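You operate a simulated robot arm through the tools that you are given. There is no shell and no other tool. Be economical: measure what you need, move in short steps, check, and stop when the job is done.

The job below is to be done with a simulated robot arm. You get a single attempt, and the scene is never put back.

Task
Put things in order on the top of the lacquered table. At the end: the ink dropper stands where the red clip stood; the green ribbon tin is on the gold brass dish; the red clip from the top of the lacquered table stands where the green ribbon tin stood; the beige buffing block stands where the ink dropper stood; whatever was shut is shut again. Leave all else as you found it, and nothing knocked over.
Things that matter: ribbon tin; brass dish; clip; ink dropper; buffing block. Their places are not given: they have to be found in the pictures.

The check looks at the end state, three seconds after you hand in, the way a careful person would. Anything else that was tipped, shoved, dropped, spilled or broken makes it a failure.

Robot
A 6-joint arm with a two-finger parallel gripper, fixed in place. Base frame: the origin is at the foot of the arm, x ahead of it, y to its left, z up; the work surface is at about z = 72. Readings come in cm, degrees, newtons and seconds.
With the tool pointing down near the work surface it reaches from about 22 to 62 cm from the base axis. Its first joint turns from -66.0 to 66.0 degrees. Payload 2.7 kg.
The TCP is the grasp point between the finger pads, 2.3 cm short of the fingertips. In the tool frame z runs along the fingers and y along their closing line. The gripper opens to 9.4 cm. The fingers are 3.8 cm wide and 1 cm thick; the gripper's body (5.4 by 9.6 cm) begins 3.9 cm behind the TCP.
Orientation is told as [roll, pitch, yaw] about the base's x, y, z axes, in that order, counted from this pose: with the fingers straight down and closing along the base's y, the tool's x points along the base's -x, its y along +y and its z along -z.

Tools
- The arm moves only by the tool arm_command. Its argument "moves" is a list of rows, each a list of 6 numbers: the shift along the base's x, y, z in cm, then the turn, a rotation vector about the base's x, y, z in degrees. In form: [[tx, ty, tz, ax, ay, az], ...]. A call has 1 to 20 rows; each row shifts and turns the commanded pose from where the row before left it. "jaw" is the opening, from 0 (shut) to 1 (fully open), set as the call begins (left out, the last holds). A row lasts 0.2 s, in which the tool goes at most 5 cm and 8.6 degrees; a call with a longer step from one row to the next is refused whole, and so is a gripper value outside its range. Where a pose cannot be reached the arm comes as near as it can. A force on the tool above 40 N (or 10 N above the force at the start of the call, whichever is more), or a blocked arm, ends the call early, and 0.2 s more pass. The fingers move at their own pace (about 4.5 cm/s each) and stop on an object; they squeeze with about 41 N. The grip force told is the motor's: it shows also when the fingers shut on nothing. Time passes only in rows, and 0.2 s behind the last, so rows that do not move let the fingers close. It gives the time, the measured TCP pose, the force on the tool (base axes), the opening and the grip force at its end, in the units of the frame above (readings bear some noise).
- Cameras (640 x 400 px; columns grow to the right, rows downward): "scene" is fixed at [7.79, -43.37, 140.23]; the picture's right is [0.74, -0.67, 0.00], its down [-0.39, -0.43, -0.81] and it looks along [0.55, 0.60, -0.58] (base axes); focal length 355 px, centre (320, 200). "wrist" rides on the gripper at [-3.9, 0, -4.4] in the tool frame; the picture's right is [0.00, -1.00, 0.00], its down [0.97, 0.00, -0.24] and it looks along [0.24, 0.00, 0.97] (tool axes); focal length 218 px, centre (320, 200).
- grab_frame(camera): a new picture of that camera. It takes no simulated time.
- locate(camera, pixels): for up to 12 pixels [column, row] of the newest picture of that camera ("zoom" is the newest enlarged one), the place [x, y, z] in the base frame of the surface seen there, good to about 0.3 cm. It takes no simulated time.
- zoom(camera, box): a new picture of the part [left, top, right, bottom] of that camera's present view, enlarged. It takes no simulated time.
- close_job(): hands the job in; it is judged then, once.

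Work in short steps. Measure before you move; look again where a grasp or a placing could have gone wrong, and mend it. You have 80 turns and 38 pictures in all, those below and enlarged ones among them. Open the gripper and draw the arm clear of the work before you hand the job in, unless the task says otherwise; then end with one line.

The tools are called after "Emit:" as a command line: name --pt "numbers of a row" for each row, then --argument value for the rest, lists and objects as JSON in quotes. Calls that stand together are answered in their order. arm_command: Moves the arm, as the interface text tells. Its arguments: {"type":"object","properties":{"moves":{"type":"array"},"jaw":{"type":"number"}},"required":["moves"]} The other tools are called the same way: grab_frame (camera) takes a picture; locate (camera, pixels) gives the place of the surface under pixels of a picture; zoom (camera, box) takes an enlarged picture of a part of a camera's view; close_job () hands the job in.

At the start:

```text
clock: 0.0
position: [37.94, 17.36, 110.7]
tool_rot: [0.1, -0.3, 0.1]
contact_force: [0.1, -0.1, 0.2]
width: 9.39
gripper_force: 0.0
```

scene: 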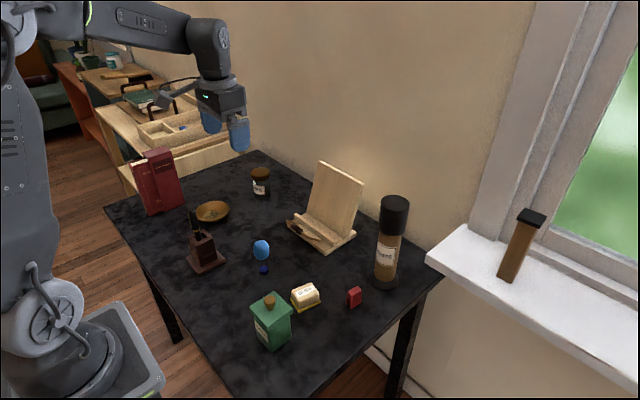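
wrist: 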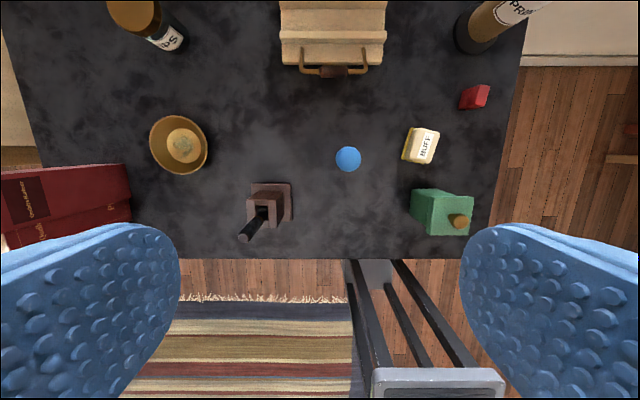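

The pictures show the green tin near (271,322), the buff block (305,296), the red clip (354,297), the blue dropper (262,255) and the dish (212,211). I zoom in for detail.

Emit:
zoom --camera "scene" --box '[230, 225, 390, 355]'

Emit:
zoom --camera "scene" --box '[130, 145, 290, 280]'

```text
3.08 times, centred on (310, 290) of scene
```

zoom: 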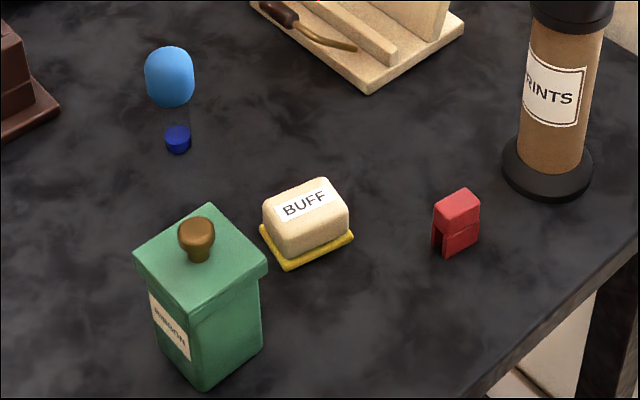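

```text
2.96 times, centred on (210, 212) of scene
```

zoom: 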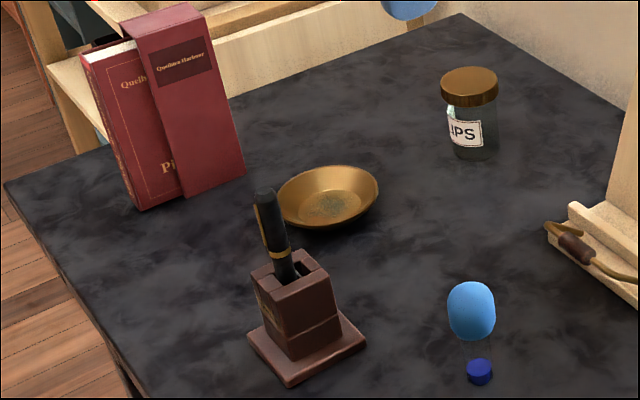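

I measure the objects' surfaces from the scene view.

Emit:
locate --camera "scene" --pixels '[[251, 307], [273.5, 292], [291.5, 312], [268.5, 323], [269.7, 298], [272.3, 350], [261, 331], [282.5, 331], [262, 245], [262, 250], [263, 269], [263.5, 274.5]]'

Emit:
locate --camera "scene" --pixels '[[292.5, 294], [311, 284], [322, 291], [302, 303], [303, 311], [291.3, 300], [318, 301.5], [347.5, 292], [356, 288], [364.5, 292], [354, 297], [356, 307]]'

Emit:
locate --camera "wrist" --pixels '[[150, 148], [207, 150], [183, 117], [180, 173], [183, 146], [348, 158], [459, 221], [424, 145], [475, 96], [440, 212], [268, 190], [265, 225]]'

```text
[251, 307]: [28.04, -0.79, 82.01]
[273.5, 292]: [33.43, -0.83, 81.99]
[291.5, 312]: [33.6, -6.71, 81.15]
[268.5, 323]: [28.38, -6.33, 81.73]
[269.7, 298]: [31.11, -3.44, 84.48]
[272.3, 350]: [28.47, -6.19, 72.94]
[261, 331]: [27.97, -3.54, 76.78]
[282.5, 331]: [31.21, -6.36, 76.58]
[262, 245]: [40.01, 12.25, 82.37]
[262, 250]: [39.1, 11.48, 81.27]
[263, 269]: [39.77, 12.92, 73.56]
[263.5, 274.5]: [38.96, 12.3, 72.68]
```

```text
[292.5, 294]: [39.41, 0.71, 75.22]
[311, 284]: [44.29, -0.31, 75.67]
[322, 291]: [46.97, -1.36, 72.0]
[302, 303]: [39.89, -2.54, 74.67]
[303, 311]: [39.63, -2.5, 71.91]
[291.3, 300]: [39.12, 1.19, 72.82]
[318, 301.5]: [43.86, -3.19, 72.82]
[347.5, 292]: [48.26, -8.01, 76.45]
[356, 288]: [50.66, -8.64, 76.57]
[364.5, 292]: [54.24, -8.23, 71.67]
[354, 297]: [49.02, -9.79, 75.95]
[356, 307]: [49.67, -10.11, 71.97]
```

```text
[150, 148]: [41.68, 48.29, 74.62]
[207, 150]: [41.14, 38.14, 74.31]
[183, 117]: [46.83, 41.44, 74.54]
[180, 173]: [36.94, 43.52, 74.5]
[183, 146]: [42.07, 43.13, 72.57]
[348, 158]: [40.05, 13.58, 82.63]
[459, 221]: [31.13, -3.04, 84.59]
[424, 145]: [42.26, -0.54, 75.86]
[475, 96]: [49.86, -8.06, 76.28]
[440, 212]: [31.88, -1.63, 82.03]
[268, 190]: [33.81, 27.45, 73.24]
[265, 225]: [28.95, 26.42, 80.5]
```

The tin is about 6 cm square, centred near (30.9,-3.6), with its top at 82 and the knob at about 84.6. I move above it for a closer look.

Emit:
arm_command --pt "-1 -4.2 -3 0 0 0" --pt "-1.5 -4.2 -2.4 0 0 0" --pt "-1.5 -4.2 -2 0 0 0" --pt "-1.5 -4.2 -2 0 0 0" --pt "-1.5 -4.2 -2 0 0 0" --pt "0 0 -3 0 0 0" --pt "0 0 0 0 0 0" --jaw 1

Emit:
grab_frame --camera "wrist"

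```text
refused: row 1 steps farther than a row can; nothing moved
```

```text
33 pictures are left
```

wrist: 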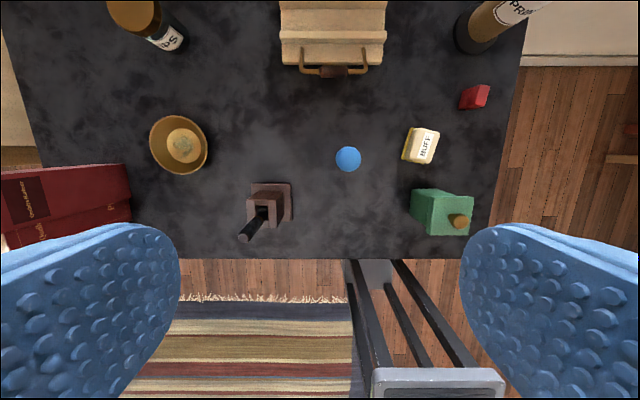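

The first row's combined step was over 5 cm, so the call was refused. I split the move into smaller rows.

Emit:
arm_command --pt "-1 -3.5 -2 0 0 0" --pt "-1 -3.5 -2 0 0 0" --pt "-1 -3.5 -2 0 0 0" --pt "-1 -3.5 -2 0 0 0" --pt "-1 -3.5 -2 0 0 0" --pt "-2 -3.5 -2 0 0 0" --pt "0 0 -3 0 0 0" --pt "0 0 0 0 0 0" --jaw 1

Emit:
grab_frame --camera "wrist"

```text
clock: 1.8
position: [30.8, -3.57, 95.71]
tool_rot: [0.0, -0.1, 0.0]
contact_force: [-0.9, 0.7, 0.2]
width: 9.42
gripper_force: 0.1
```

```text
32 pictures are left
```

wrist: 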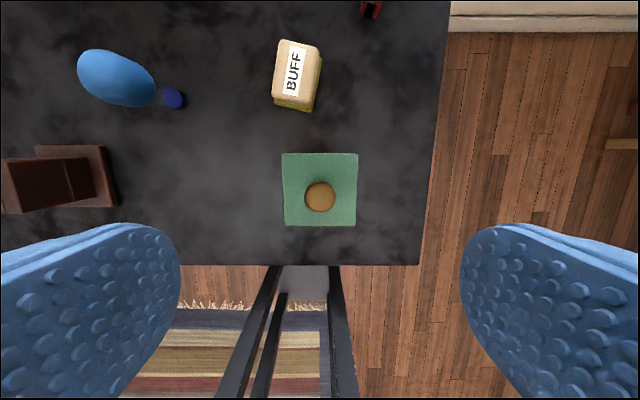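

The tin sits at columns 282–358, well centred and square to the base axes. I check its lid edges and the buffing block.

Emit:
locate --camera "wrist" --pixels '[[285, 190], [355, 190], [320, 156], [320, 223], [320, 197], [283, 42], [318, 50], [276, 97], [306, 103], [290, 72], [313, 108], [172, 97]]'

Emit:
zoom --camera "wrist" --box '[240, 20, 400, 240]'

```text
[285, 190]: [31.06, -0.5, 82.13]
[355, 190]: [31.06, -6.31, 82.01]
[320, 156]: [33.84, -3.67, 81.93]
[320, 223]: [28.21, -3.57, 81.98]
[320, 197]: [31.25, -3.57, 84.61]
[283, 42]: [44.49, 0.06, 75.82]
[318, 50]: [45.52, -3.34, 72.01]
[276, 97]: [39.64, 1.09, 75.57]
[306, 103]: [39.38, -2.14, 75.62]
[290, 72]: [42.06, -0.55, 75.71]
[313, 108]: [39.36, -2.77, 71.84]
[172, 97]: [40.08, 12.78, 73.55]
```

```text
1.82 times, centred on (320, 130) of wrist
```

zoom: 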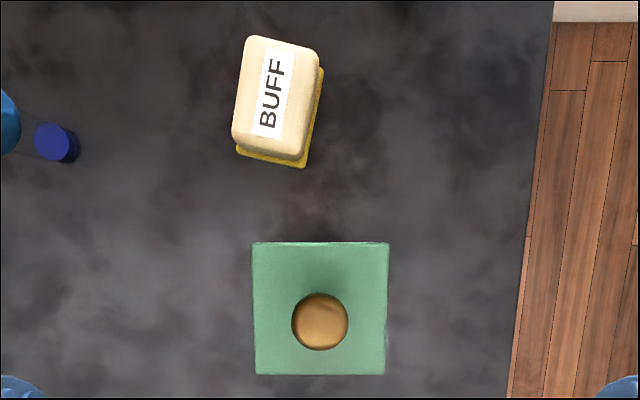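

The lid centre is about (31.0,-3.45) and the knob top is at 84.6, so I take TCP z 81.2, which keeps the palm clear. I descend, grip, and lift slightly to see whether the lid is loose.

Emit:
arm_command --pt "0.2 0.1 -4 0 0 0" --pt "0 0 -4 0 0 0" --pt "0 0 -3.5 0 0 0" --pt "0 0 -2 0 0 0" --pt "0 0 -1 0 0 0" --pt "0 0 0 0 0 0"

Emit:
arm_command --pt "0 0 0 0 0 0" --pt "0 0 0 0 0 0" --pt "0 0 0 0 0 0" --pt "0 0 0 0 0 0" --pt "0 0 0 0 0 0" --jaw 0.4

```text
clock: 3.2
position: [31.21, -3.64, 81.15]
tool_rot: [0.0, -0.1, 0.1]
contact_force: [0.1, -0.2, -0.1]
width: 9.4
gripper_force: 0.1
```

```text
clock: 4.4
position: [31.22, -3.63, 81.16]
tool_rot: [0.1, -0.2, 0.0]
contact_force: [0.5, 0.4, -0.5]
width: 6.22
gripper_force: 41.4
```

The fingers hold at a width of 6.2 cm. I lift gently by 2 cm and look.

Emit:
arm_command --pt "0 0 0.5 0 0 0" --pt "0 0 0.5 0 0 0" --pt "0 0 0.5 0 0 0" --pt "0 0 0.5 0 0 0" --pt "0 0 0 0 0 0"

Emit:
zoom --camera "scene" --box '[210, 240, 340, 360]'

```text
clock: 5.6
position: [31.26, -3.55, 83.06]
tool_rot: [0.1, -0.2, 0.1]
contact_force: [-0.9, 0.3, -0.6]
width: 6.22
gripper_force: 41.9
```

```text
3.33 times, centred on (275, 300) of scene
```

zoom: 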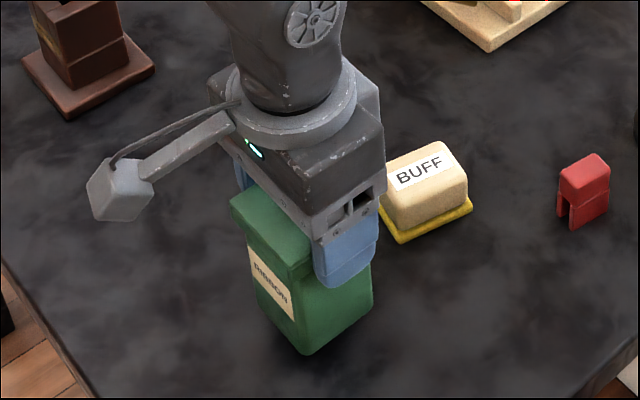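

The body appears to rise with the lid, its bottom corner at zoom (310,352). I check with locate.

Emit:
locate --camera "zoom" --pixels '[[308, 348], [308, 360], [265, 270], [250, 220]]'

```text
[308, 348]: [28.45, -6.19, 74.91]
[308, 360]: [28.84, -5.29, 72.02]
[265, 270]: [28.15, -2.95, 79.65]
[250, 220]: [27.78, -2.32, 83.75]
```

The tin comes up in one piece (bottom at about 74.7). Before carrying it over, I measure the obstacles near the dish: books, pen and jar.

Emit:
arm_command --pt "0 0 3 0 0 0" --pt "0 0 4 0 0 0" --pt "0 0 4 0 0 0" --pt "0 0 4 0 0 0" --pt "0 0 0 0 0 0"

Emit:
grab_frame --camera "scene"

Emit:
locate --camera "scene" --pixels '[[174, 150], [183, 202], [165, 212], [190, 210], [195, 225], [260, 170], [262, 195], [211, 203], [196, 206], [228, 208], [211, 222], [157, 150]]'

```text
clock: 6.8
position: [31.09, -3.55, 98.21]
tool_rot: [0.1, -0.2, 0.0]
contact_force: [-0.5, 0.7, -1.3]
width: 6.21
gripper_force: 41.3
```

```text
29 pictures are left
```

scene: 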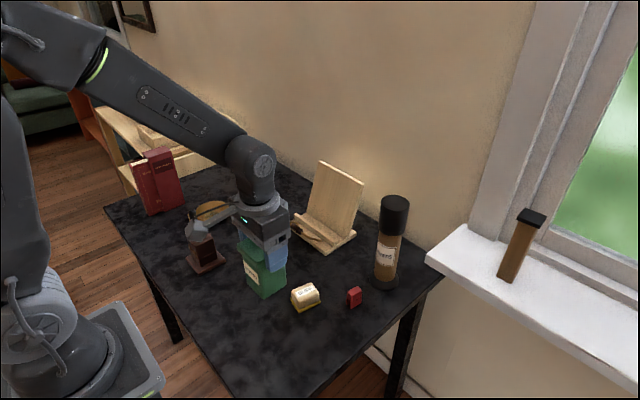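

```text
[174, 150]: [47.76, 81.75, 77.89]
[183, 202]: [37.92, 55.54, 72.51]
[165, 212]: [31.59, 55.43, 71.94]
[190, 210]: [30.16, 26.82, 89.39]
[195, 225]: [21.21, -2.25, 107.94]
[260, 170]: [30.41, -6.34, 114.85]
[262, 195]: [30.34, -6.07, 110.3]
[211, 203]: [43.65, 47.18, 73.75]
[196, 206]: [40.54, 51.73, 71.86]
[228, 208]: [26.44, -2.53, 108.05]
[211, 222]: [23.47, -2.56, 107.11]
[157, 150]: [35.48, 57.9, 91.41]
```

The books start at y≥55 and the pen top is near (30,27,89.4). I move outward in x first, raise, then carry the tin along y to above the dish centre (41.8,43.2).

Emit:
arm_command --pt "3 0 2 0 0 0" --pt "3 0 2 0 0 0" --pt "3 0 2 0 0 0" --pt "1.8 3 0 0 0 0" --pt "0 4 0 0 0 0" --pt "0 4 0 0 0 0" --pt "0 4 0 0 0 0" --pt "0 4 0 0 0 0" --pt "0 4 0 0 0 0" --pt "0 4 0 0 0 0" --pt "0 4 0 0 0 0" --pt "0 4 0 0 0 0" --pt "0 4 0 0 0 0" --pt "0 4 0 0 0 0" --pt "0 3.8 0 0 0 0" --pt "0 0 0 0 0 0"

Emit:
grab_frame --camera "wrist"

```text
clock: 10.2
position: [42.08, 43.29, 104.2]
tool_rot: [0.0, -0.2, -0.1]
contact_force: [-0.4, 0.5, -0.6]
width: 6.19
gripper_force: 41.1
```

```text
28 pictures are left
```

wrist: 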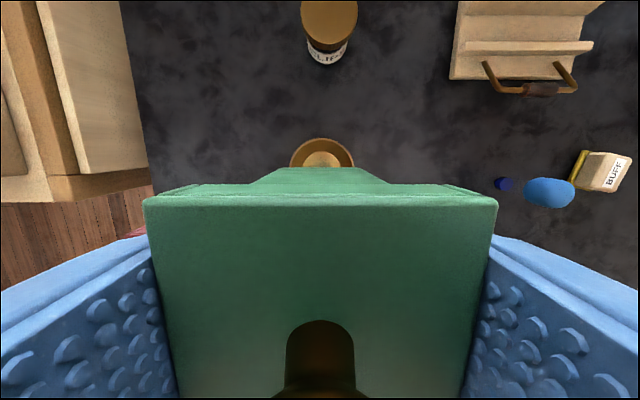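

The dish rim spans columns 290–354, so y looks right. I locate the visible rim to refine x.

Emit:
locate --camera "wrist" --pixels '[[292, 164], [352, 164], [322, 139], [322, 155], [305, 144], [340, 144], [308, 160], [336, 160]]'

```text
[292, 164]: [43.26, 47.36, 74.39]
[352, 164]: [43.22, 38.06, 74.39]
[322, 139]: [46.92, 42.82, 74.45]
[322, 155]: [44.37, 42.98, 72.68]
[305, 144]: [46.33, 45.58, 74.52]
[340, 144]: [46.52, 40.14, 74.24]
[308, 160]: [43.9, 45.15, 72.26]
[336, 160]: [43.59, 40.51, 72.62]
```

The dish centre is about (41.9,42.95). I shift slightly and descend to TCP z ~84.5, then go down in small steps.

Emit:
arm_command --pt "0 -0.3 -4 0 0 0" --pt "0 0 -4 0 0 0" --pt "0 0 -4 0 0 0" --pt "0 0 -4 0 0 0" --pt "0 0 -3 0 0 0" --pt "0 0 -0.7 0 0 0" --pt "0 0 0 0 0 0"

Emit:
zoom --camera "scene" --box '[130, 130, 290, 260]'

```text
clock: 11.8
position: [42.0, 42.89, 84.41]
tool_rot: [0.0, -0.2, -0.1]
contact_force: [-0.3, -0.6, -0.7]
width: 6.23
gripper_force: 40.9
```

```text
3.08 times, centred on (210, 195) of scene
```

zoom: 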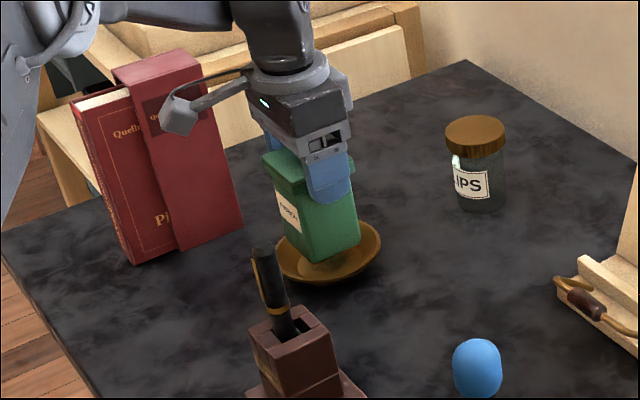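

The tin is centred over the dish. I lower it in 0.25 cm steps, watching the force.

Emit:
arm_command --pt "0 0 -0.4 0 0 0" --pt "0 0 -0.4 0 0 0" --pt "0 0 -0.25 0 0 0" --pt "0 0 -0.25 0 0 0" --pt "0 0 0 0 0 0"

```text
clock: 13.0
position: [42.02, 42.88, 83.25]
tool_rot: [0.1, -0.2, 0.0]
contact_force: [0.1, -0.6, -1.9]
width: 6.2
gripper_force: 41.0
```

There is no contact yet, so I continue down.

Emit:
arm_command --pt "0 0 -0.2 0 0 0" --pt "0 0 -0.2 0 0 0" --pt "0 0 -0.2 0 0 0" --pt "0 0 0 0 0 0"

```text
clock: 14.0
position: [42.01, 43.08, 82.55]
tool_rot: [0.1, -0.2, 0.0]
contact_force: [0.5, 0.8, 1.4]
width: 6.22
gripper_force: 41.0
```

Emit:
arm_command --pt "0 0 -0.15 0 0 0" --pt "0 0 -0.15 0 0 0" --pt "0 0 0 0 0 0"

```text
clock: 14.8
position: [42.05, 43.01, 82.45]
tool_rot: [0.3, -0.4, 0.1]
contact_force: [-3.7, -0.7, 17.8]
width: 6.2
gripper_force: 41.4
```

The force is now 17.8 N upward, so the tin is seated. I ease up 0.15 cm and open.

Emit:
arm_command --pt "0 0 0.15 0 0 0" --pt "0 0 0 0 0 0"

Emit:
arm_command --pt "0 0 0 0 0 0" --pt "0 0 0 0 0 0" --pt "0 0 0 0 0 0" --pt "0 0 0 0 0 0" --jaw 1

Emit:
zoom --camera "scene" --box '[130, 130, 290, 260]'

```text
clock: 15.4
position: [42.06, 43.04, 82.47]
tool_rot: [0.2, -0.2, 0.0]
contact_force: [-3.0, 1.6, 17.6]
width: 6.23
gripper_force: 41.2
```

```text
clock: 16.4
position: [42.14, 42.98, 82.42]
tool_rot: [0.0, 0.0, 0.0]
contact_force: [-0.3, 1.2, 0.3]
width: 9.41
gripper_force: 0.2
```

```text
3.08 times, centred on (210, 195) of scene
```

zoom: 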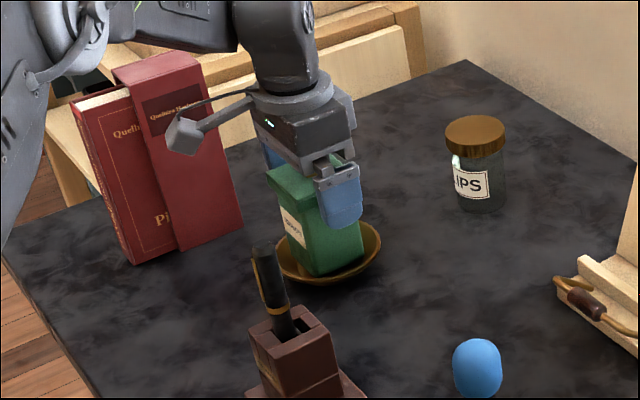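

The tin stands in the dish. I raise straight up clear, then travel back to above the clip at about (50,-8.5).

Emit:
arm_command --pt "0 0 2 0 0 0" --pt "0 0 4 0 0 0" --pt "0 0 4 0 0 0" --pt "0 0 4 0 0 0" --pt "0 0 4 0 0 0" --pt "0 0 0 0 0 0"

Emit:
grab_frame --camera "scene"

Emit:
locate --camera "scene" --pixels '[[320, 163], [362, 178], [330, 240], [355, 236], [289, 226], [323, 251], [395, 197], [378, 285], [397, 283], [350, 290], [358, 295], [351, 306]]'

```text
clock: 17.8
position: [41.97, 43.03, 100.29]
tool_rot: [0.1, -0.2, 0.0]
contact_force: [-0.3, -0.1, 0.6]
width: 9.41
gripper_force: 0.0
```

```text
25 pictures are left
```

scene: 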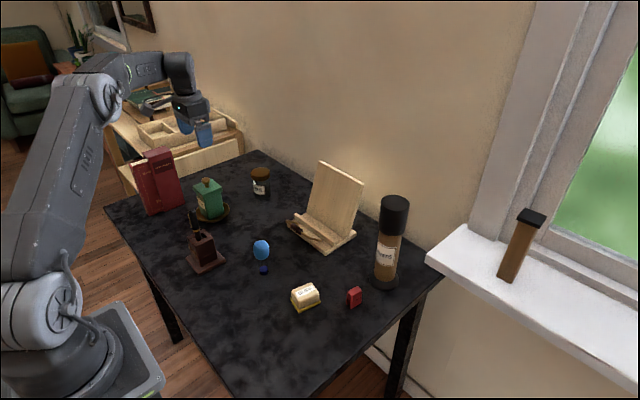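

```text
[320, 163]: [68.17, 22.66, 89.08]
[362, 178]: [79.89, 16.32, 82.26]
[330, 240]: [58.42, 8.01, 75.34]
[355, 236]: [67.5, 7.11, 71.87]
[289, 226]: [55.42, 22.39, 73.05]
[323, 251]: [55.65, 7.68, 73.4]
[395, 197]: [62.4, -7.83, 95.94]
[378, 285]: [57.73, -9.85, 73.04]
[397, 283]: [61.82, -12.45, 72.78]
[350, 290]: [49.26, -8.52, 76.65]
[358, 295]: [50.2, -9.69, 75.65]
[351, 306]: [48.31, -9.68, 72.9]
```

The tin is in the dish. The tall tube at about (60,-9.5), top 96, sits behind the clip, so I approach with care. I go to (45,-8.7,97) for a wrist view of the clip.

Emit:
arm_command --pt "0 -4 0 0 0 0" --pt "0 -4 0 0 0 0" --pt "0 -4 0 0 0 0" --pt "0 -4 0 0 0 0" --pt "0 -4 0 0 0 0" --pt "0 -4 0 0 0 0" --pt "0 -4 0 0 0 0" --pt "0 -4 0 0 0 0" --pt "0 -4 0 0 0 0" --pt "0 -4 0 0 0 0" --pt "0 -4 0 0 0 0" --pt "1 -4 -1 0 0 0" --pt "2 -3.7 -2 0 0 0" --pt "0 0 -3 0 0 0" --pt "0 0 -3 0 0 0" --pt "0 0 0 0 0 0"

Emit:
grab_frame --camera "wrist"

```text
clock: 21.2
position: [45.05, -8.78, 91.38]
tool_rot: [0.1, -0.2, 0.1]
contact_force: [-0.3, -0.1, -0.4]
width: 9.41
gripper_force: 0.0
```

```text
24 pictures are left
```

wrist: 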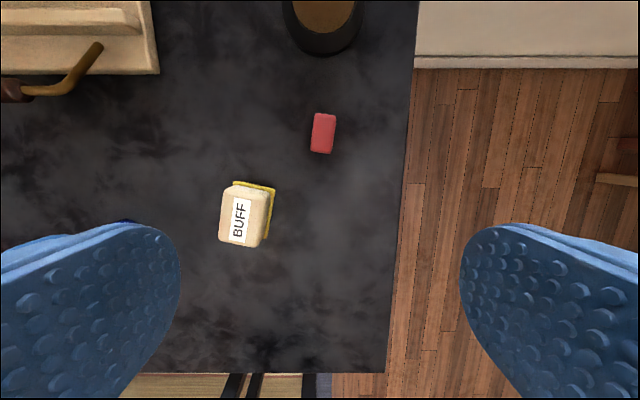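

Emit:
zoom --camera "wrist" --box '[270, 0, 380, 170]'

Emit:
locate --camera "wrist" --pixels '[[315, 115], [334, 116], [312, 150], [329, 151], [323, 132], [332, 150], [322, 52], [286, 20], [360, 20], [322, 40], [80, 72], [155, 70]]'

```text
2.35 times, centred on (325, 85) of wrist
```

zoom: 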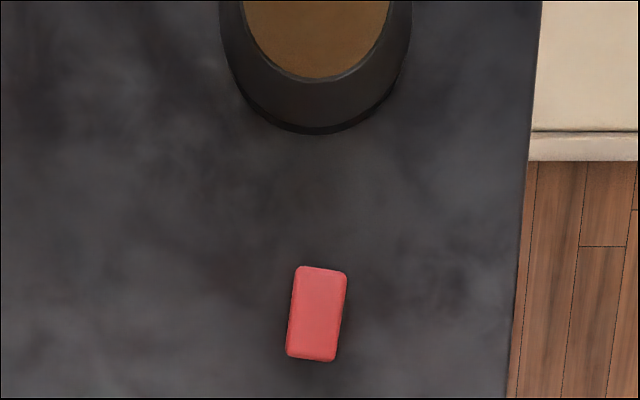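

```text
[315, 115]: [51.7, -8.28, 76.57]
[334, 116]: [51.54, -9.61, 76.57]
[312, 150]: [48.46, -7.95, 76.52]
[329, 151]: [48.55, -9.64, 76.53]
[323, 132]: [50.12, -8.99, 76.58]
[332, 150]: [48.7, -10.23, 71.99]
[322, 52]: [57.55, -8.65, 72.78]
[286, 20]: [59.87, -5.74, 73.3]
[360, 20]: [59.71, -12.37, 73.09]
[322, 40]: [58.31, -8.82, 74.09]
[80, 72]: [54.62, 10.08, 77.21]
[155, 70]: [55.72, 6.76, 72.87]
```

The clip is 3.2 × 1.8 cm, top at 76.6, centred (50.05,-8.9), turned about -6°. I turn, move over it and descend in stages.

Emit:
arm_command --pt "2.5 -0.05 -3 0 0 -3" --pt "2.5 -0.05 -3 0 0 -3" --pt "0 0 -3 0 0 0" --pt "0 0 0 0 0 0"

Emit:
grab_frame --camera "wrist"

```text
clock: 22.2
position: [50.13, -8.75, 82.24]
tool_rot: [0.2, -0.2, -6.0]
contact_force: [0.1, 0.5, 0.1]
width: 9.4
gripper_force: 0.1
```

```text
22 pictures are left
```

wrist: 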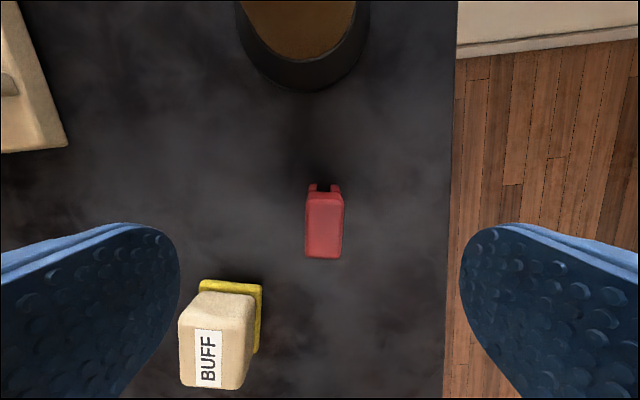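

The clip is aligned (columns 305–344). I half-close the fingers for clearance from the block, then descend to TCP z 76.

Emit:
arm_command --pt "-0.05 -0.15 0 0 0 0" --pt "0 0 0 0 0 0" --pt "0 0 -2 0 0 0" --pt "0 0 -2 0 0 0" --pt "0 0 -1.2 0 0 0" --pt "0 0 -1 0 0 0" --pt "0 0 0 0 0 0" --jaw 0.5

Emit:
arm_command --pt "0 0 0 0 0 0" --pt "0 0 0 0 0 0" --pt "0 0 0 0 0 0" --pt "0 0 0 0 0 0" --jaw 0.1

```text
clock: 23.8
position: [50.2, -8.87, 76.22]
tool_rot: [0.1, -0.3, -6.0]
contact_force: [0.2, -0.2, 0.5]
width: 4.69
gripper_force: 0.1
```

```text
clock: 24.8
position: [50.06, -9.02, 76.17]
tool_rot: [0.2, -0.1, -6.0]
contact_force: [0.1, 0.4, 0.3]
width: 1.75
gripper_force: 41.2
```

The grip holds at a width of 1.75. I lift, carry to the tin's former place (31.0,-3.5), and lower to just above the table.

Emit:
arm_command --pt "0 0 2 0 0 0" --pt "0 0 4 0 0 0" --pt "0 0 4 0 0 0" --pt "-3.8 1.1 0 0 0 0" --pt "-3.8 1.1 0 0 0 0" --pt "-3.8 1.1 0 0 0 0" --pt "-3.8 1.1 0 0 0 0" --pt "-3.9 1.05 0 0 0 0" --pt "0 0 -4 0 0 0" --pt "0 0 -4 0 0 0" --pt "0 0 -1.2 0 0 0" --pt "0 0 0 0 0 0"

Emit:
arm_command --pt "0 0 -0.3 0 0 0" --pt "0 0 -0.3 0 0 0" --pt "0 0 0 0 0 0"

```text
clock: 27.4
position: [30.74, -3.6, 76.88]
tool_rot: [0.1, -0.2, -5.9]
contact_force: [0.3, 0.2, 0.3]
width: 1.78
gripper_force: 41.1
```

```text
clock: 28.2
position: [31.0, -3.55, 76.4]
tool_rot: [0.1, -0.1, -6.0]
contact_force: [-0.3, -0.8, -0.7]
width: 1.74
gripper_force: 40.8
```

No contact yet at z 76.4, so I lower a bit more.

Emit:
arm_command --pt "0 0 -0.15 0 0 0" --pt "0 0 -0.15 0 0 0" --pt "0 0 0 0 0 0"

```text
clock: 29.0
position: [30.97, -3.6, 76.2]
tool_rot: [0.1, -0.3, -6.0]
contact_force: [-5.8, -2.9, 32.1]
width: 1.78
gripper_force: 41.1
```

The clip is on the table (32 N). I ease up slightly and open.

Emit:
arm_command --pt "0 0 0.15 0 0 0" --pt "0 0 0 0 0 0"

Emit:
arm_command --pt "0 0 0 0 0 0" --pt "0 0 0 0 0 0" --pt "0 0 0 0 0 0" --pt "0 0 2 0 0 0" --pt "0 0 4 0 0 0" --pt "0 0 4 0 0 0" --pt "0 0 4 0 0 0" --pt "0 0 0 0 0 0" --jaw 0.6

Emit:
grab_frame --camera "wrist"

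```text
clock: 29.6
position: [30.88, -3.55, 76.17]
tool_rot: [0.1, -0.2, -6.0]
contact_force: [-0.7, 0.6, -0.3]
width: 1.74
gripper_force: 41.0
```

```text
clock: 31.4
position: [30.8, -3.66, 90.34]
tool_rot: [0.1, -0.1, -6.0]
contact_force: [-1.4, 0.0, 0.4]
width: 5.62
gripper_force: 0.0
```

```text
21 pictures are left
```

wrist: 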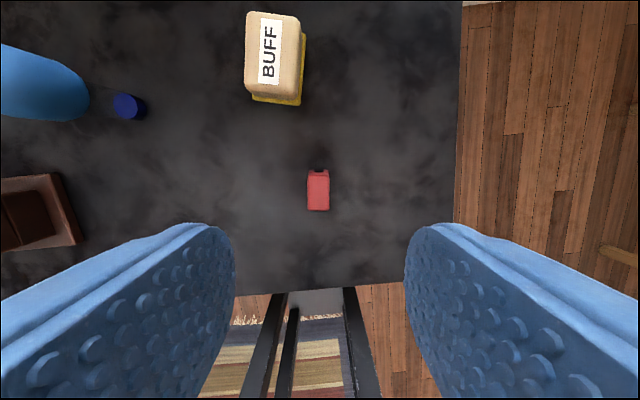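

The clip stands at the tin's place. Next I go beside the dropper at about (36,12.8) and inspect it closely, with yaw back at 0.

Emit:
arm_command --pt "1 4 1 0 0 3" --pt "1 4 1 0 0 3" --pt "1 4 0 0 0 0" --pt "1 4.4 0 0 0 0" --pt "0 0 0 0 0 0" --jaw 1

Emit:
zoom --camera "wrist" --box '[240, 80, 400, 240]'

Emit:
zoom --camera "scene" --box '[240, 230, 290, 285]'

```text
clock: 32.6
position: [34.85, 12.78, 92.41]
tool_rot: [0.0, -0.1, -0.1]
contact_force: [0.5, -0.4, 0.2]
width: 9.4
gripper_force: 0.1
```

```text
2.50 times, centred on (320, 160) of wrist
```

zoom: 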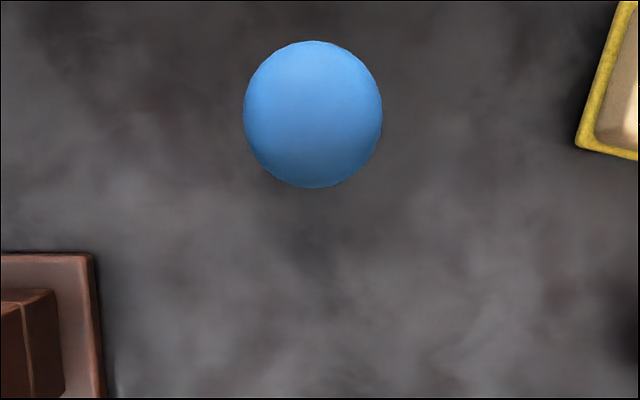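

```text
7.27 times, centred on (265, 258) of scene
```

zoom: 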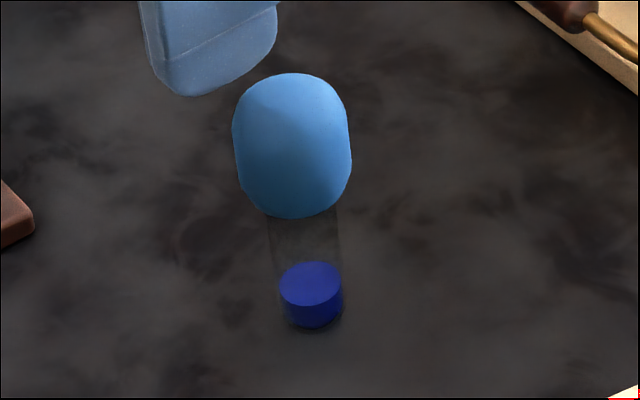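

The bulb is about 3.9 cm wide with a narrower glass tube under it; the palm would hit the bulb if I gripped the tube from above, so I must grip the bulb gently near its middle. I locate its edges.

Emit:
locate --camera "wrist" --pixels '[[291, 126], [343, 126], [317, 98], [317, 153], [317, 126], [317, 115], [317, 140]]'

Emit:
locate --camera "zoom" --pixels '[[236, 140], [349, 140], [292, 212], [292, 150], [292, 77], [311, 275], [311, 320], [283, 310], [340, 310], [300, 240]]'

```text
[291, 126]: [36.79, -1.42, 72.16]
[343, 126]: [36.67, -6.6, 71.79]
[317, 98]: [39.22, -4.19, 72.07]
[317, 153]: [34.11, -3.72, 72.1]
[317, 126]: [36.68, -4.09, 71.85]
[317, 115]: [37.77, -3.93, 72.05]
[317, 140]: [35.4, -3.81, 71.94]
```

```text
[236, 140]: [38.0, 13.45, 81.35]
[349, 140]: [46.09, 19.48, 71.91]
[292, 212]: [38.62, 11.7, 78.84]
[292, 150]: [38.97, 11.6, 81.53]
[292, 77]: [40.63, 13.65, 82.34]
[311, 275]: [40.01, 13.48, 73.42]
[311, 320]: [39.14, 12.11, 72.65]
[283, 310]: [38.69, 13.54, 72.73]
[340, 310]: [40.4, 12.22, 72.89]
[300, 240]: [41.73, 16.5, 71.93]
```

From the ray geometry the bulb axis is near (40.1,13.05), widest at z~80.2, top 82.5. I descend to TCP z 79.4 around it with the jaw open.

Emit:
arm_command --pt "2.6 0.13 0 0 0 0" --pt "2.6 0.12 0 0 0 0" --pt "0 0 -4 0 0 0" --pt "0 0 -4 0 0 0" --pt "0 0 -3 0 0 0" --pt "0 0 -2 0 0 0" --pt "0 0 0 0 0 0"

Emit:
arm_command --pt "0 0 0 0 0 0" --pt "0 0 0 0 0 0" --pt "0 0 0 0 0 0" --pt "0 0 0 0 0 0" --pt "0 0 0 0 0 0" --jaw 0.46

Emit:
grab_frame --camera "wrist"

```text
clock: 34.2
position: [39.96, 12.93, 79.13]
tool_rot: [0.1, -0.3, 0.0]
contact_force: [-1.1, -0.2, -0.3]
width: 9.39
gripper_force: 0.1
```

```text
clock: 35.4
position: [39.96, 13.11, 79.21]
tool_rot: [0.1, -0.2, 0.1]
contact_force: [-0.3, -0.8, 0.3]
width: 4.32
gripper_force: 0.0
```

```text
18 pictures are left
```

wrist: 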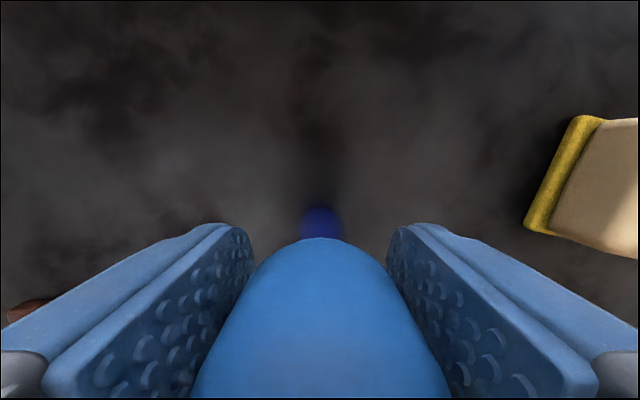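

The bulb is centred between the fingers at 4.32 cm with no contact. I close in a small step to find contact gently.

Emit:
arm_command --pt "0 0 0 0 0 0" --pt "0 0 0 0 0 0" --jaw 0.41

```text
clock: 36.0
position: [39.95, 13.02, 79.15]
tool_rot: [0.2, -0.3, 0.0]
contact_force: [0.0, -0.1, 0.0]
width: 3.86
gripper_force: 0.1
```

Emit:
arm_command --pt "0 0 0 0 0 0" --pt "0 0 0 0 0 0" --jaw 0.385

```text
clock: 36.6
position: [39.95, 12.99, 79.09]
tool_rot: [0.1, -0.1, 0.0]
contact_force: [0.7, -0.9, 0.2]
width: 3.71
gripper_force: 25.1
```

There is contact at 3.71 cm with 25 N. I lift 1.5 cm slowly and check that it holds.

Emit:
arm_command --pt "0 0 0.5 0 0 0" --pt "0 0 0.5 0 0 0" --pt "0 0 0.5 0 0 0" --pt "0 0 0 0 0 0"

Emit:
zoom --camera "scene" --box '[230, 215, 300, 285]'

```text
clock: 37.6
position: [40.05, 13.04, 80.76]
tool_rot: [0.2, -0.2, 0.1]
contact_force: [0.1, -0.7, -0.5]
width: 3.74
gripper_force: 5.3
```

```text
5.71 times, centred on (265, 250) of scene
```

zoom: 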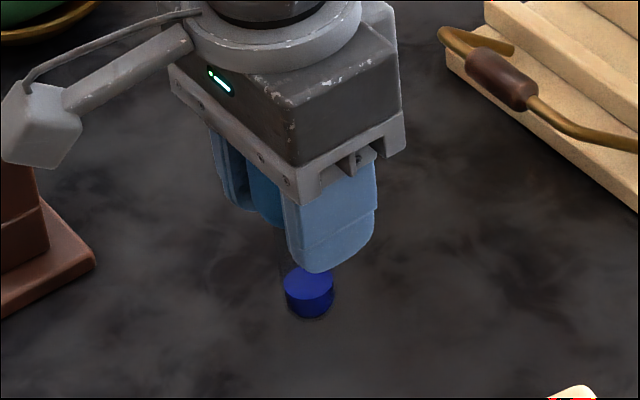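

The ink end rose about 1.45 cm (bottom row 275.5 → 270.6), so it holds, but the grip force fell to 5 N. I tighten slightly.

Emit:
arm_command --pt "0 0 0 0 0 0" --pt "0 0 0 0 0 0" --jaw 0.375

```text
clock: 38.2
position: [40.07, 13.12, 80.76]
tool_rot: [0.0, -0.2, 0.0]
contact_force: [0.7, 0.6, -1.4]
width: 3.67
gripper_force: 40.9
```

The grip is firm at 3.67 cm. I raise, carry to the clip's old place (50.05,-8.9), and lower to about 0.9 cm above the table.

Emit:
arm_command --pt "0 0 3 0 0 0" --pt "0 0 4 0 0 0" --pt "1.6 -3.7 0 0 0 0" --pt "1.6 -3.7 0 0 0 0" --pt "1.7 -3.7 0 0 0 0" --pt "1.7 -3.7 0 0 0 0" --pt "1.7 -3.6 0 0 0 0" --pt "1.7 -3.55 0 0 0 0" --pt "0 0 -3 0 0 0" --pt "0 0 -3 0 0 0" --pt "0 0 -1.7 0 0 0" --pt "0 0 0 0 0 0" --pt "0 0 0 0 0 0"

Emit:
arm_command --pt "0 0 -0.25 0 0 0" --pt "0 0 -0.2 0 0 0" --pt "0 0 0 0 0 0"

```text
clock: 41.0
position: [50.08, -8.85, 80.07]
tool_rot: [0.1, -0.2, 0.0]
contact_force: [0.6, 0.3, -0.4]
width: 3.7
gripper_force: 41.1
```

```text
clock: 41.8
position: [49.96, -8.8, 79.63]
tool_rot: [0.1, -0.3, 0.0]
contact_force: [-0.3, 0.5, -1.0]
width: 3.67
gripper_force: 41.2
```

Emit:
arm_command --pt "0 0 -0.15 0 0 0" --pt "0 0 -0.15 0 0 0" --pt "0 0 0 0 0 0"

Emit:
arm_command --pt "0 0 -0.1 0 0 0" --pt "0 0 0 0 0 0"

```text
clock: 42.6
position: [50.11, -8.84, 79.2]
tool_rot: [0.1, -0.2, -0.1]
contact_force: [0.0, -0.1, -0.5]
width: 3.66
gripper_force: 40.8
```

```text
clock: 43.2
position: [50.14, -8.96, 79.26]
tool_rot: [0.1, -0.2, 0.1]
contact_force: [-1.2, 3.7, 5.4]
width: 3.71
gripper_force: 41.0
```

It lightly touches the table (5 N). I open, then look before retreating.

Emit:
arm_command --pt "0 0 0 0 0 0" --pt "0 0 0 0 0 0" --pt "0 0 0 0 0 0" --jaw 0.65

Emit:
arm_command --pt "0 0 2 0 0 0" --pt "0 0 4 0 0 0" --pt "0 0 4 0 0 0" --pt "-3 2 2 0 0 0" --pt "-3 2 0 0 0 0" --pt "-3 2 0 0 0 0" --pt "-3 2 0 0 0 0" --pt "0 0 0 0 0 0"

Emit:
grab_frame --camera "wrist"

Emit:
zoom --camera "scene" --box '[230, 225, 390, 355]'

```text
clock: 44.0
position: [50.03, -8.9, 79.22]
tool_rot: [0.1, 0.0, 0.0]
contact_force: [-0.8, 0.3, -0.4]
width: 6.1
gripper_force: 0.0
```

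```text
clock: 45.8
position: [38.1, -0.79, 91.23]
tool_rot: [0.1, -0.2, 0.1]
contact_force: [-1.2, -0.6, 0.2]
width: 6.11
gripper_force: 0.1
```

```text
16 pictures are left
```

wrist: 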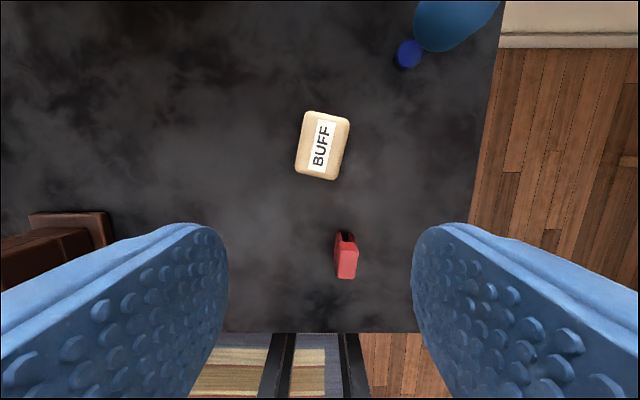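

```text
3.08 times, centred on (310, 290) of scene
```

zoom: 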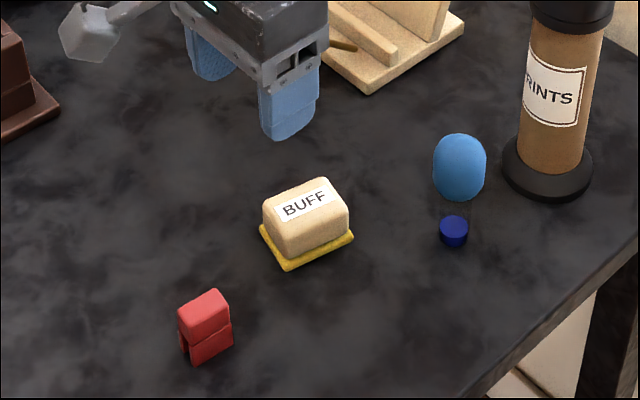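

The dropper stands at the clip's place. Next I measure the buffing block in the wrist view (columns 294–350, rows 110–181).

Emit:
locate --camera "wrist" --pixels '[[308, 114], [346, 122], [298, 169], [335, 177], [322, 145], [297, 172], [303, 140], [342, 150], [407, 53], [345, 262]]'

Emit:
zoom --camera "wrist" --box '[270, 90, 375, 200]'

```text
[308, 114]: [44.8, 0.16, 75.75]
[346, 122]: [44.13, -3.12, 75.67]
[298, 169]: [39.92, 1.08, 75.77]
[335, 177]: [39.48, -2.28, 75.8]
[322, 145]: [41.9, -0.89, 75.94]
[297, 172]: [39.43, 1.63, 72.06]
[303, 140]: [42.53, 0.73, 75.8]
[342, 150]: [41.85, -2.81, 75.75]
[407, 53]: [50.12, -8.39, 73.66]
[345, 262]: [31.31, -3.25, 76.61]
```

```text
3.64 times, centred on (322, 145) of wrist
```

zoom: 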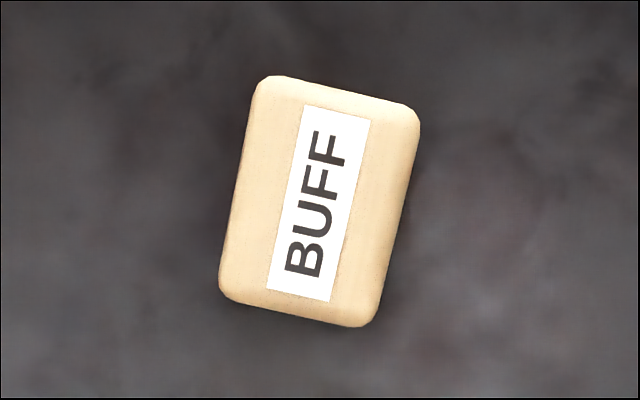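

The block centre is (42.05,-1.0), about 5.0 × 3.7 cm, turned about -12°. I rotate, move above, and descend to TCP z 75.3, so the tips at 73 stay above the yellow base.

Emit:
arm_command --pt "2 -0.1 -2 0 0 -6" --pt "2 -0.1 -2 0 0 -6" --pt "0 0 -4 0 0 0" --pt "0 0 -4 0 0 0" --pt "0 0 -2 0 0 0" --pt "0 0 -1.8 0 0 0" --pt "0 0 0 0 0 0"

Emit:
arm_command --pt "0 0 0 0 0 0" --pt "0 0 0 0 0 0" --pt "0 0 0 0 0 0" --jaw 0.3

Emit:
arm_command --pt "0 0 0.5 0 0 0" --pt "0 0 0.5 0 0 0" --pt "0 0 0.5 0 0 0" --pt "0 0 0.5 0 0 0" --pt "0 0 0 0 0 0"

Emit:
zoom --camera "scene" --box '[260, 245, 350, 335]'

```text
clock: 47.4
position: [41.96, -1.08, 75.5]
tool_rot: [0.1, -0.1, -12.1]
contact_force: [0.3, -0.3, -0.4]
width: 6.09
gripper_force: 0.1
```

```text
clock: 48.2
position: [42.02, -1.03, 75.43]
tool_rot: [0.2, 0.0, -12.0]
contact_force: [0.0, 0.4, 0.2]
width: 4.15
gripper_force: 40.8
```

```text
clock: 49.4
position: [42.04, -1.0, 77.36]
tool_rot: [0.1, -0.1, -12.0]
contact_force: [0.6, 1.0, -0.6]
width: 4.12
gripper_force: 41.0
```

```text
4.44 times, centred on (305, 290) of scene
```

zoom: 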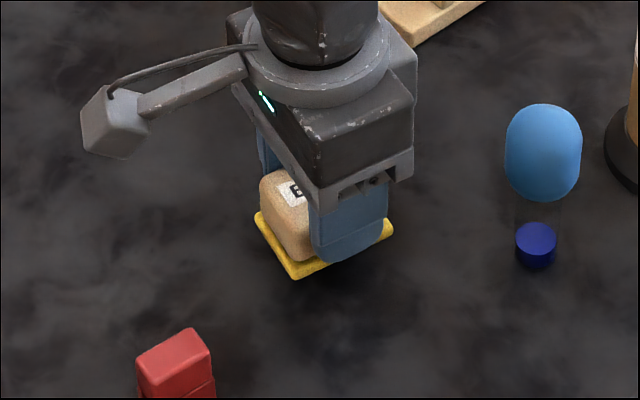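

The yellow base is part of the block and rose with it. I carry it to the dropper's former place (40.0,13.05) and lower.

Emit:
arm_command --pt "0 0 3 0 0 0" --pt "-0.5 3.5 0 0 0 0" --pt "-0.5 3.5 0 0 0 0" --pt "-0.5 3.5 0 0 0 0" --pt "-0.55 3.55 0 0 0 0" --pt "0 0 -3 0 0 0" --pt "0 0 -1.2 0 0 0" --pt "0 0 0 0 0 0" --pt "0 0 0 0 0 0"

Emit:
arm_command --pt "0 0 -0.3 0 0 0" --pt "0 0 -0.2 0 0 0" --pt "0 0 0 0 0 0"

Emit:
arm_command --pt "0 0 -0.15 0 0 0" --pt "0 0 -0.1 0 0 0" --pt "0 0 0 0 0 0"

```text
clock: 51.4
position: [40.1, 13.11, 76.1]
tool_rot: [0.1, -0.1, -12.0]
contact_force: [-0.4, -0.3, -0.5]
width: 4.14
gripper_force: 40.5
```

```text
clock: 52.2
position: [40.07, 13.05, 75.62]
tool_rot: [0.0, -0.2, -12.0]
contact_force: [-0.8, -0.1, 0.4]
width: 4.13
gripper_force: 40.8
```

```text
clock: 53.0
position: [39.93, 12.99, 75.52]
tool_rot: [0.1, -0.3, -12.0]
contact_force: [-1.3, -2.8, 11.2]
width: 4.14
gripper_force: 41.1
```

The block is touching the table (11 N). I release, rise, and back away to a clear position.

Emit:
arm_command --pt "0 0 0 0 0 0" --pt "0 0 0 0 0 0" --pt "0 0 0 0 0 0" --pt "0 0 2 0 0 0" --pt "0 0 4 0 0 0" --pt "0 0 4 0 0 0" --pt "0 0 4 0 0 6" --pt "0 0 4 0 0 6" --pt "0 0 4 0 0 0" --pt "0 0 4 0 0 0" --pt "0 0 4 0 0 0" --pt "0 0 4 0 0 0" --pt "0 0 0 0 0 0" --jaw 0.75

Emit:
grab_frame --camera "wrist"

Emit:
grab_frame --camera "scene"

```text
clock: 55.8
position: [40.24, 12.83, 109.33]
tool_rot: [0.1, -0.1, 0.0]
contact_force: [-0.7, 0.3, 0.3]
width: 7.05
gripper_force: 0.0
```

```text
12 pictures are left
```

wrist: 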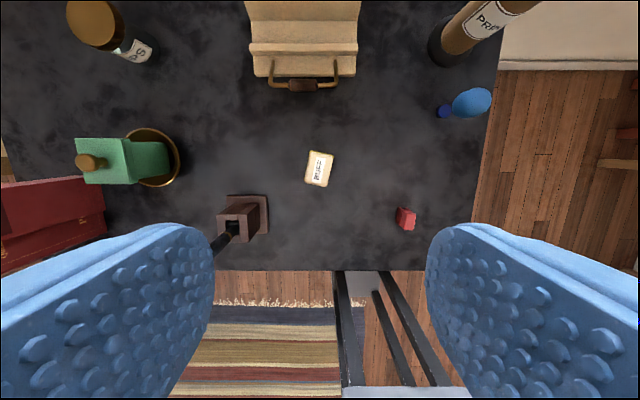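

```text
11 pictures are left
```

scene: 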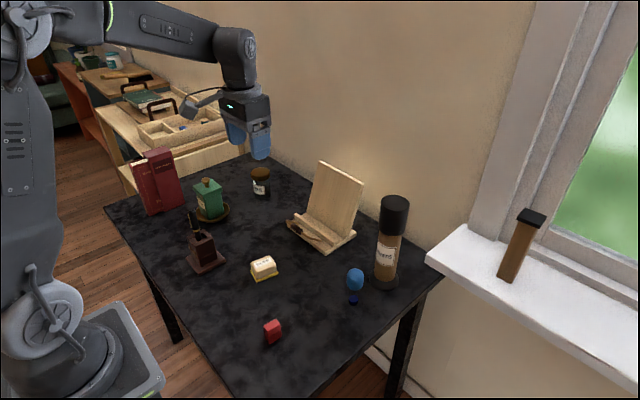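

Everything appears in place. I check the tin in the dish and the final positions before handing in.

Emit:
zoom --camera "scene" --box '[170, 160, 260, 240]'

Emit:
locate --camera "wrist" --pixels '[[319, 168], [405, 213], [444, 110], [477, 102], [82, 142], [122, 142], [85, 182], [127, 182]]'

```text
5.00 times, centred on (215, 200) of scene
```

zoom: 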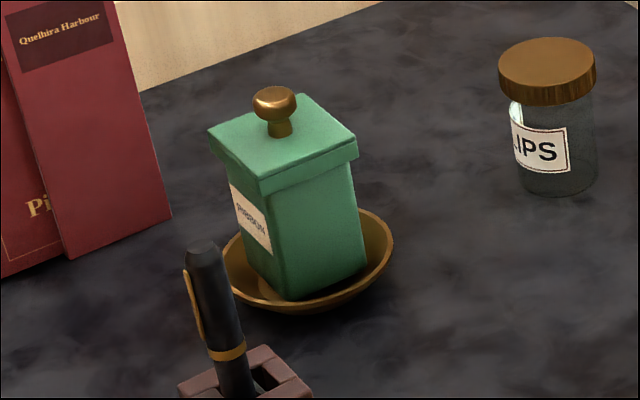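

```text
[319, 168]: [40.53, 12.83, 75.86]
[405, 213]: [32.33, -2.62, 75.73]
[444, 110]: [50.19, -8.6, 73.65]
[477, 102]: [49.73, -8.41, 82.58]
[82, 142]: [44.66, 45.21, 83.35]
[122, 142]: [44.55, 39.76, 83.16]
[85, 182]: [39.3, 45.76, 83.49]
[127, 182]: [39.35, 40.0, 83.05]
```

The tin is level in the dish with its lid shut, and every item sits at its target within a few millimetres. The gripper is open and clear, so I hand in.

Emit:
close_job

```text
The job is handed in.
```

I handed the job in: the ribbon tin is on the brass dish with its lid shut, and the red clip, ink dropper and buffing block each stand within about half a centimetre of their new places, with nothing knocked over in the last pictures.
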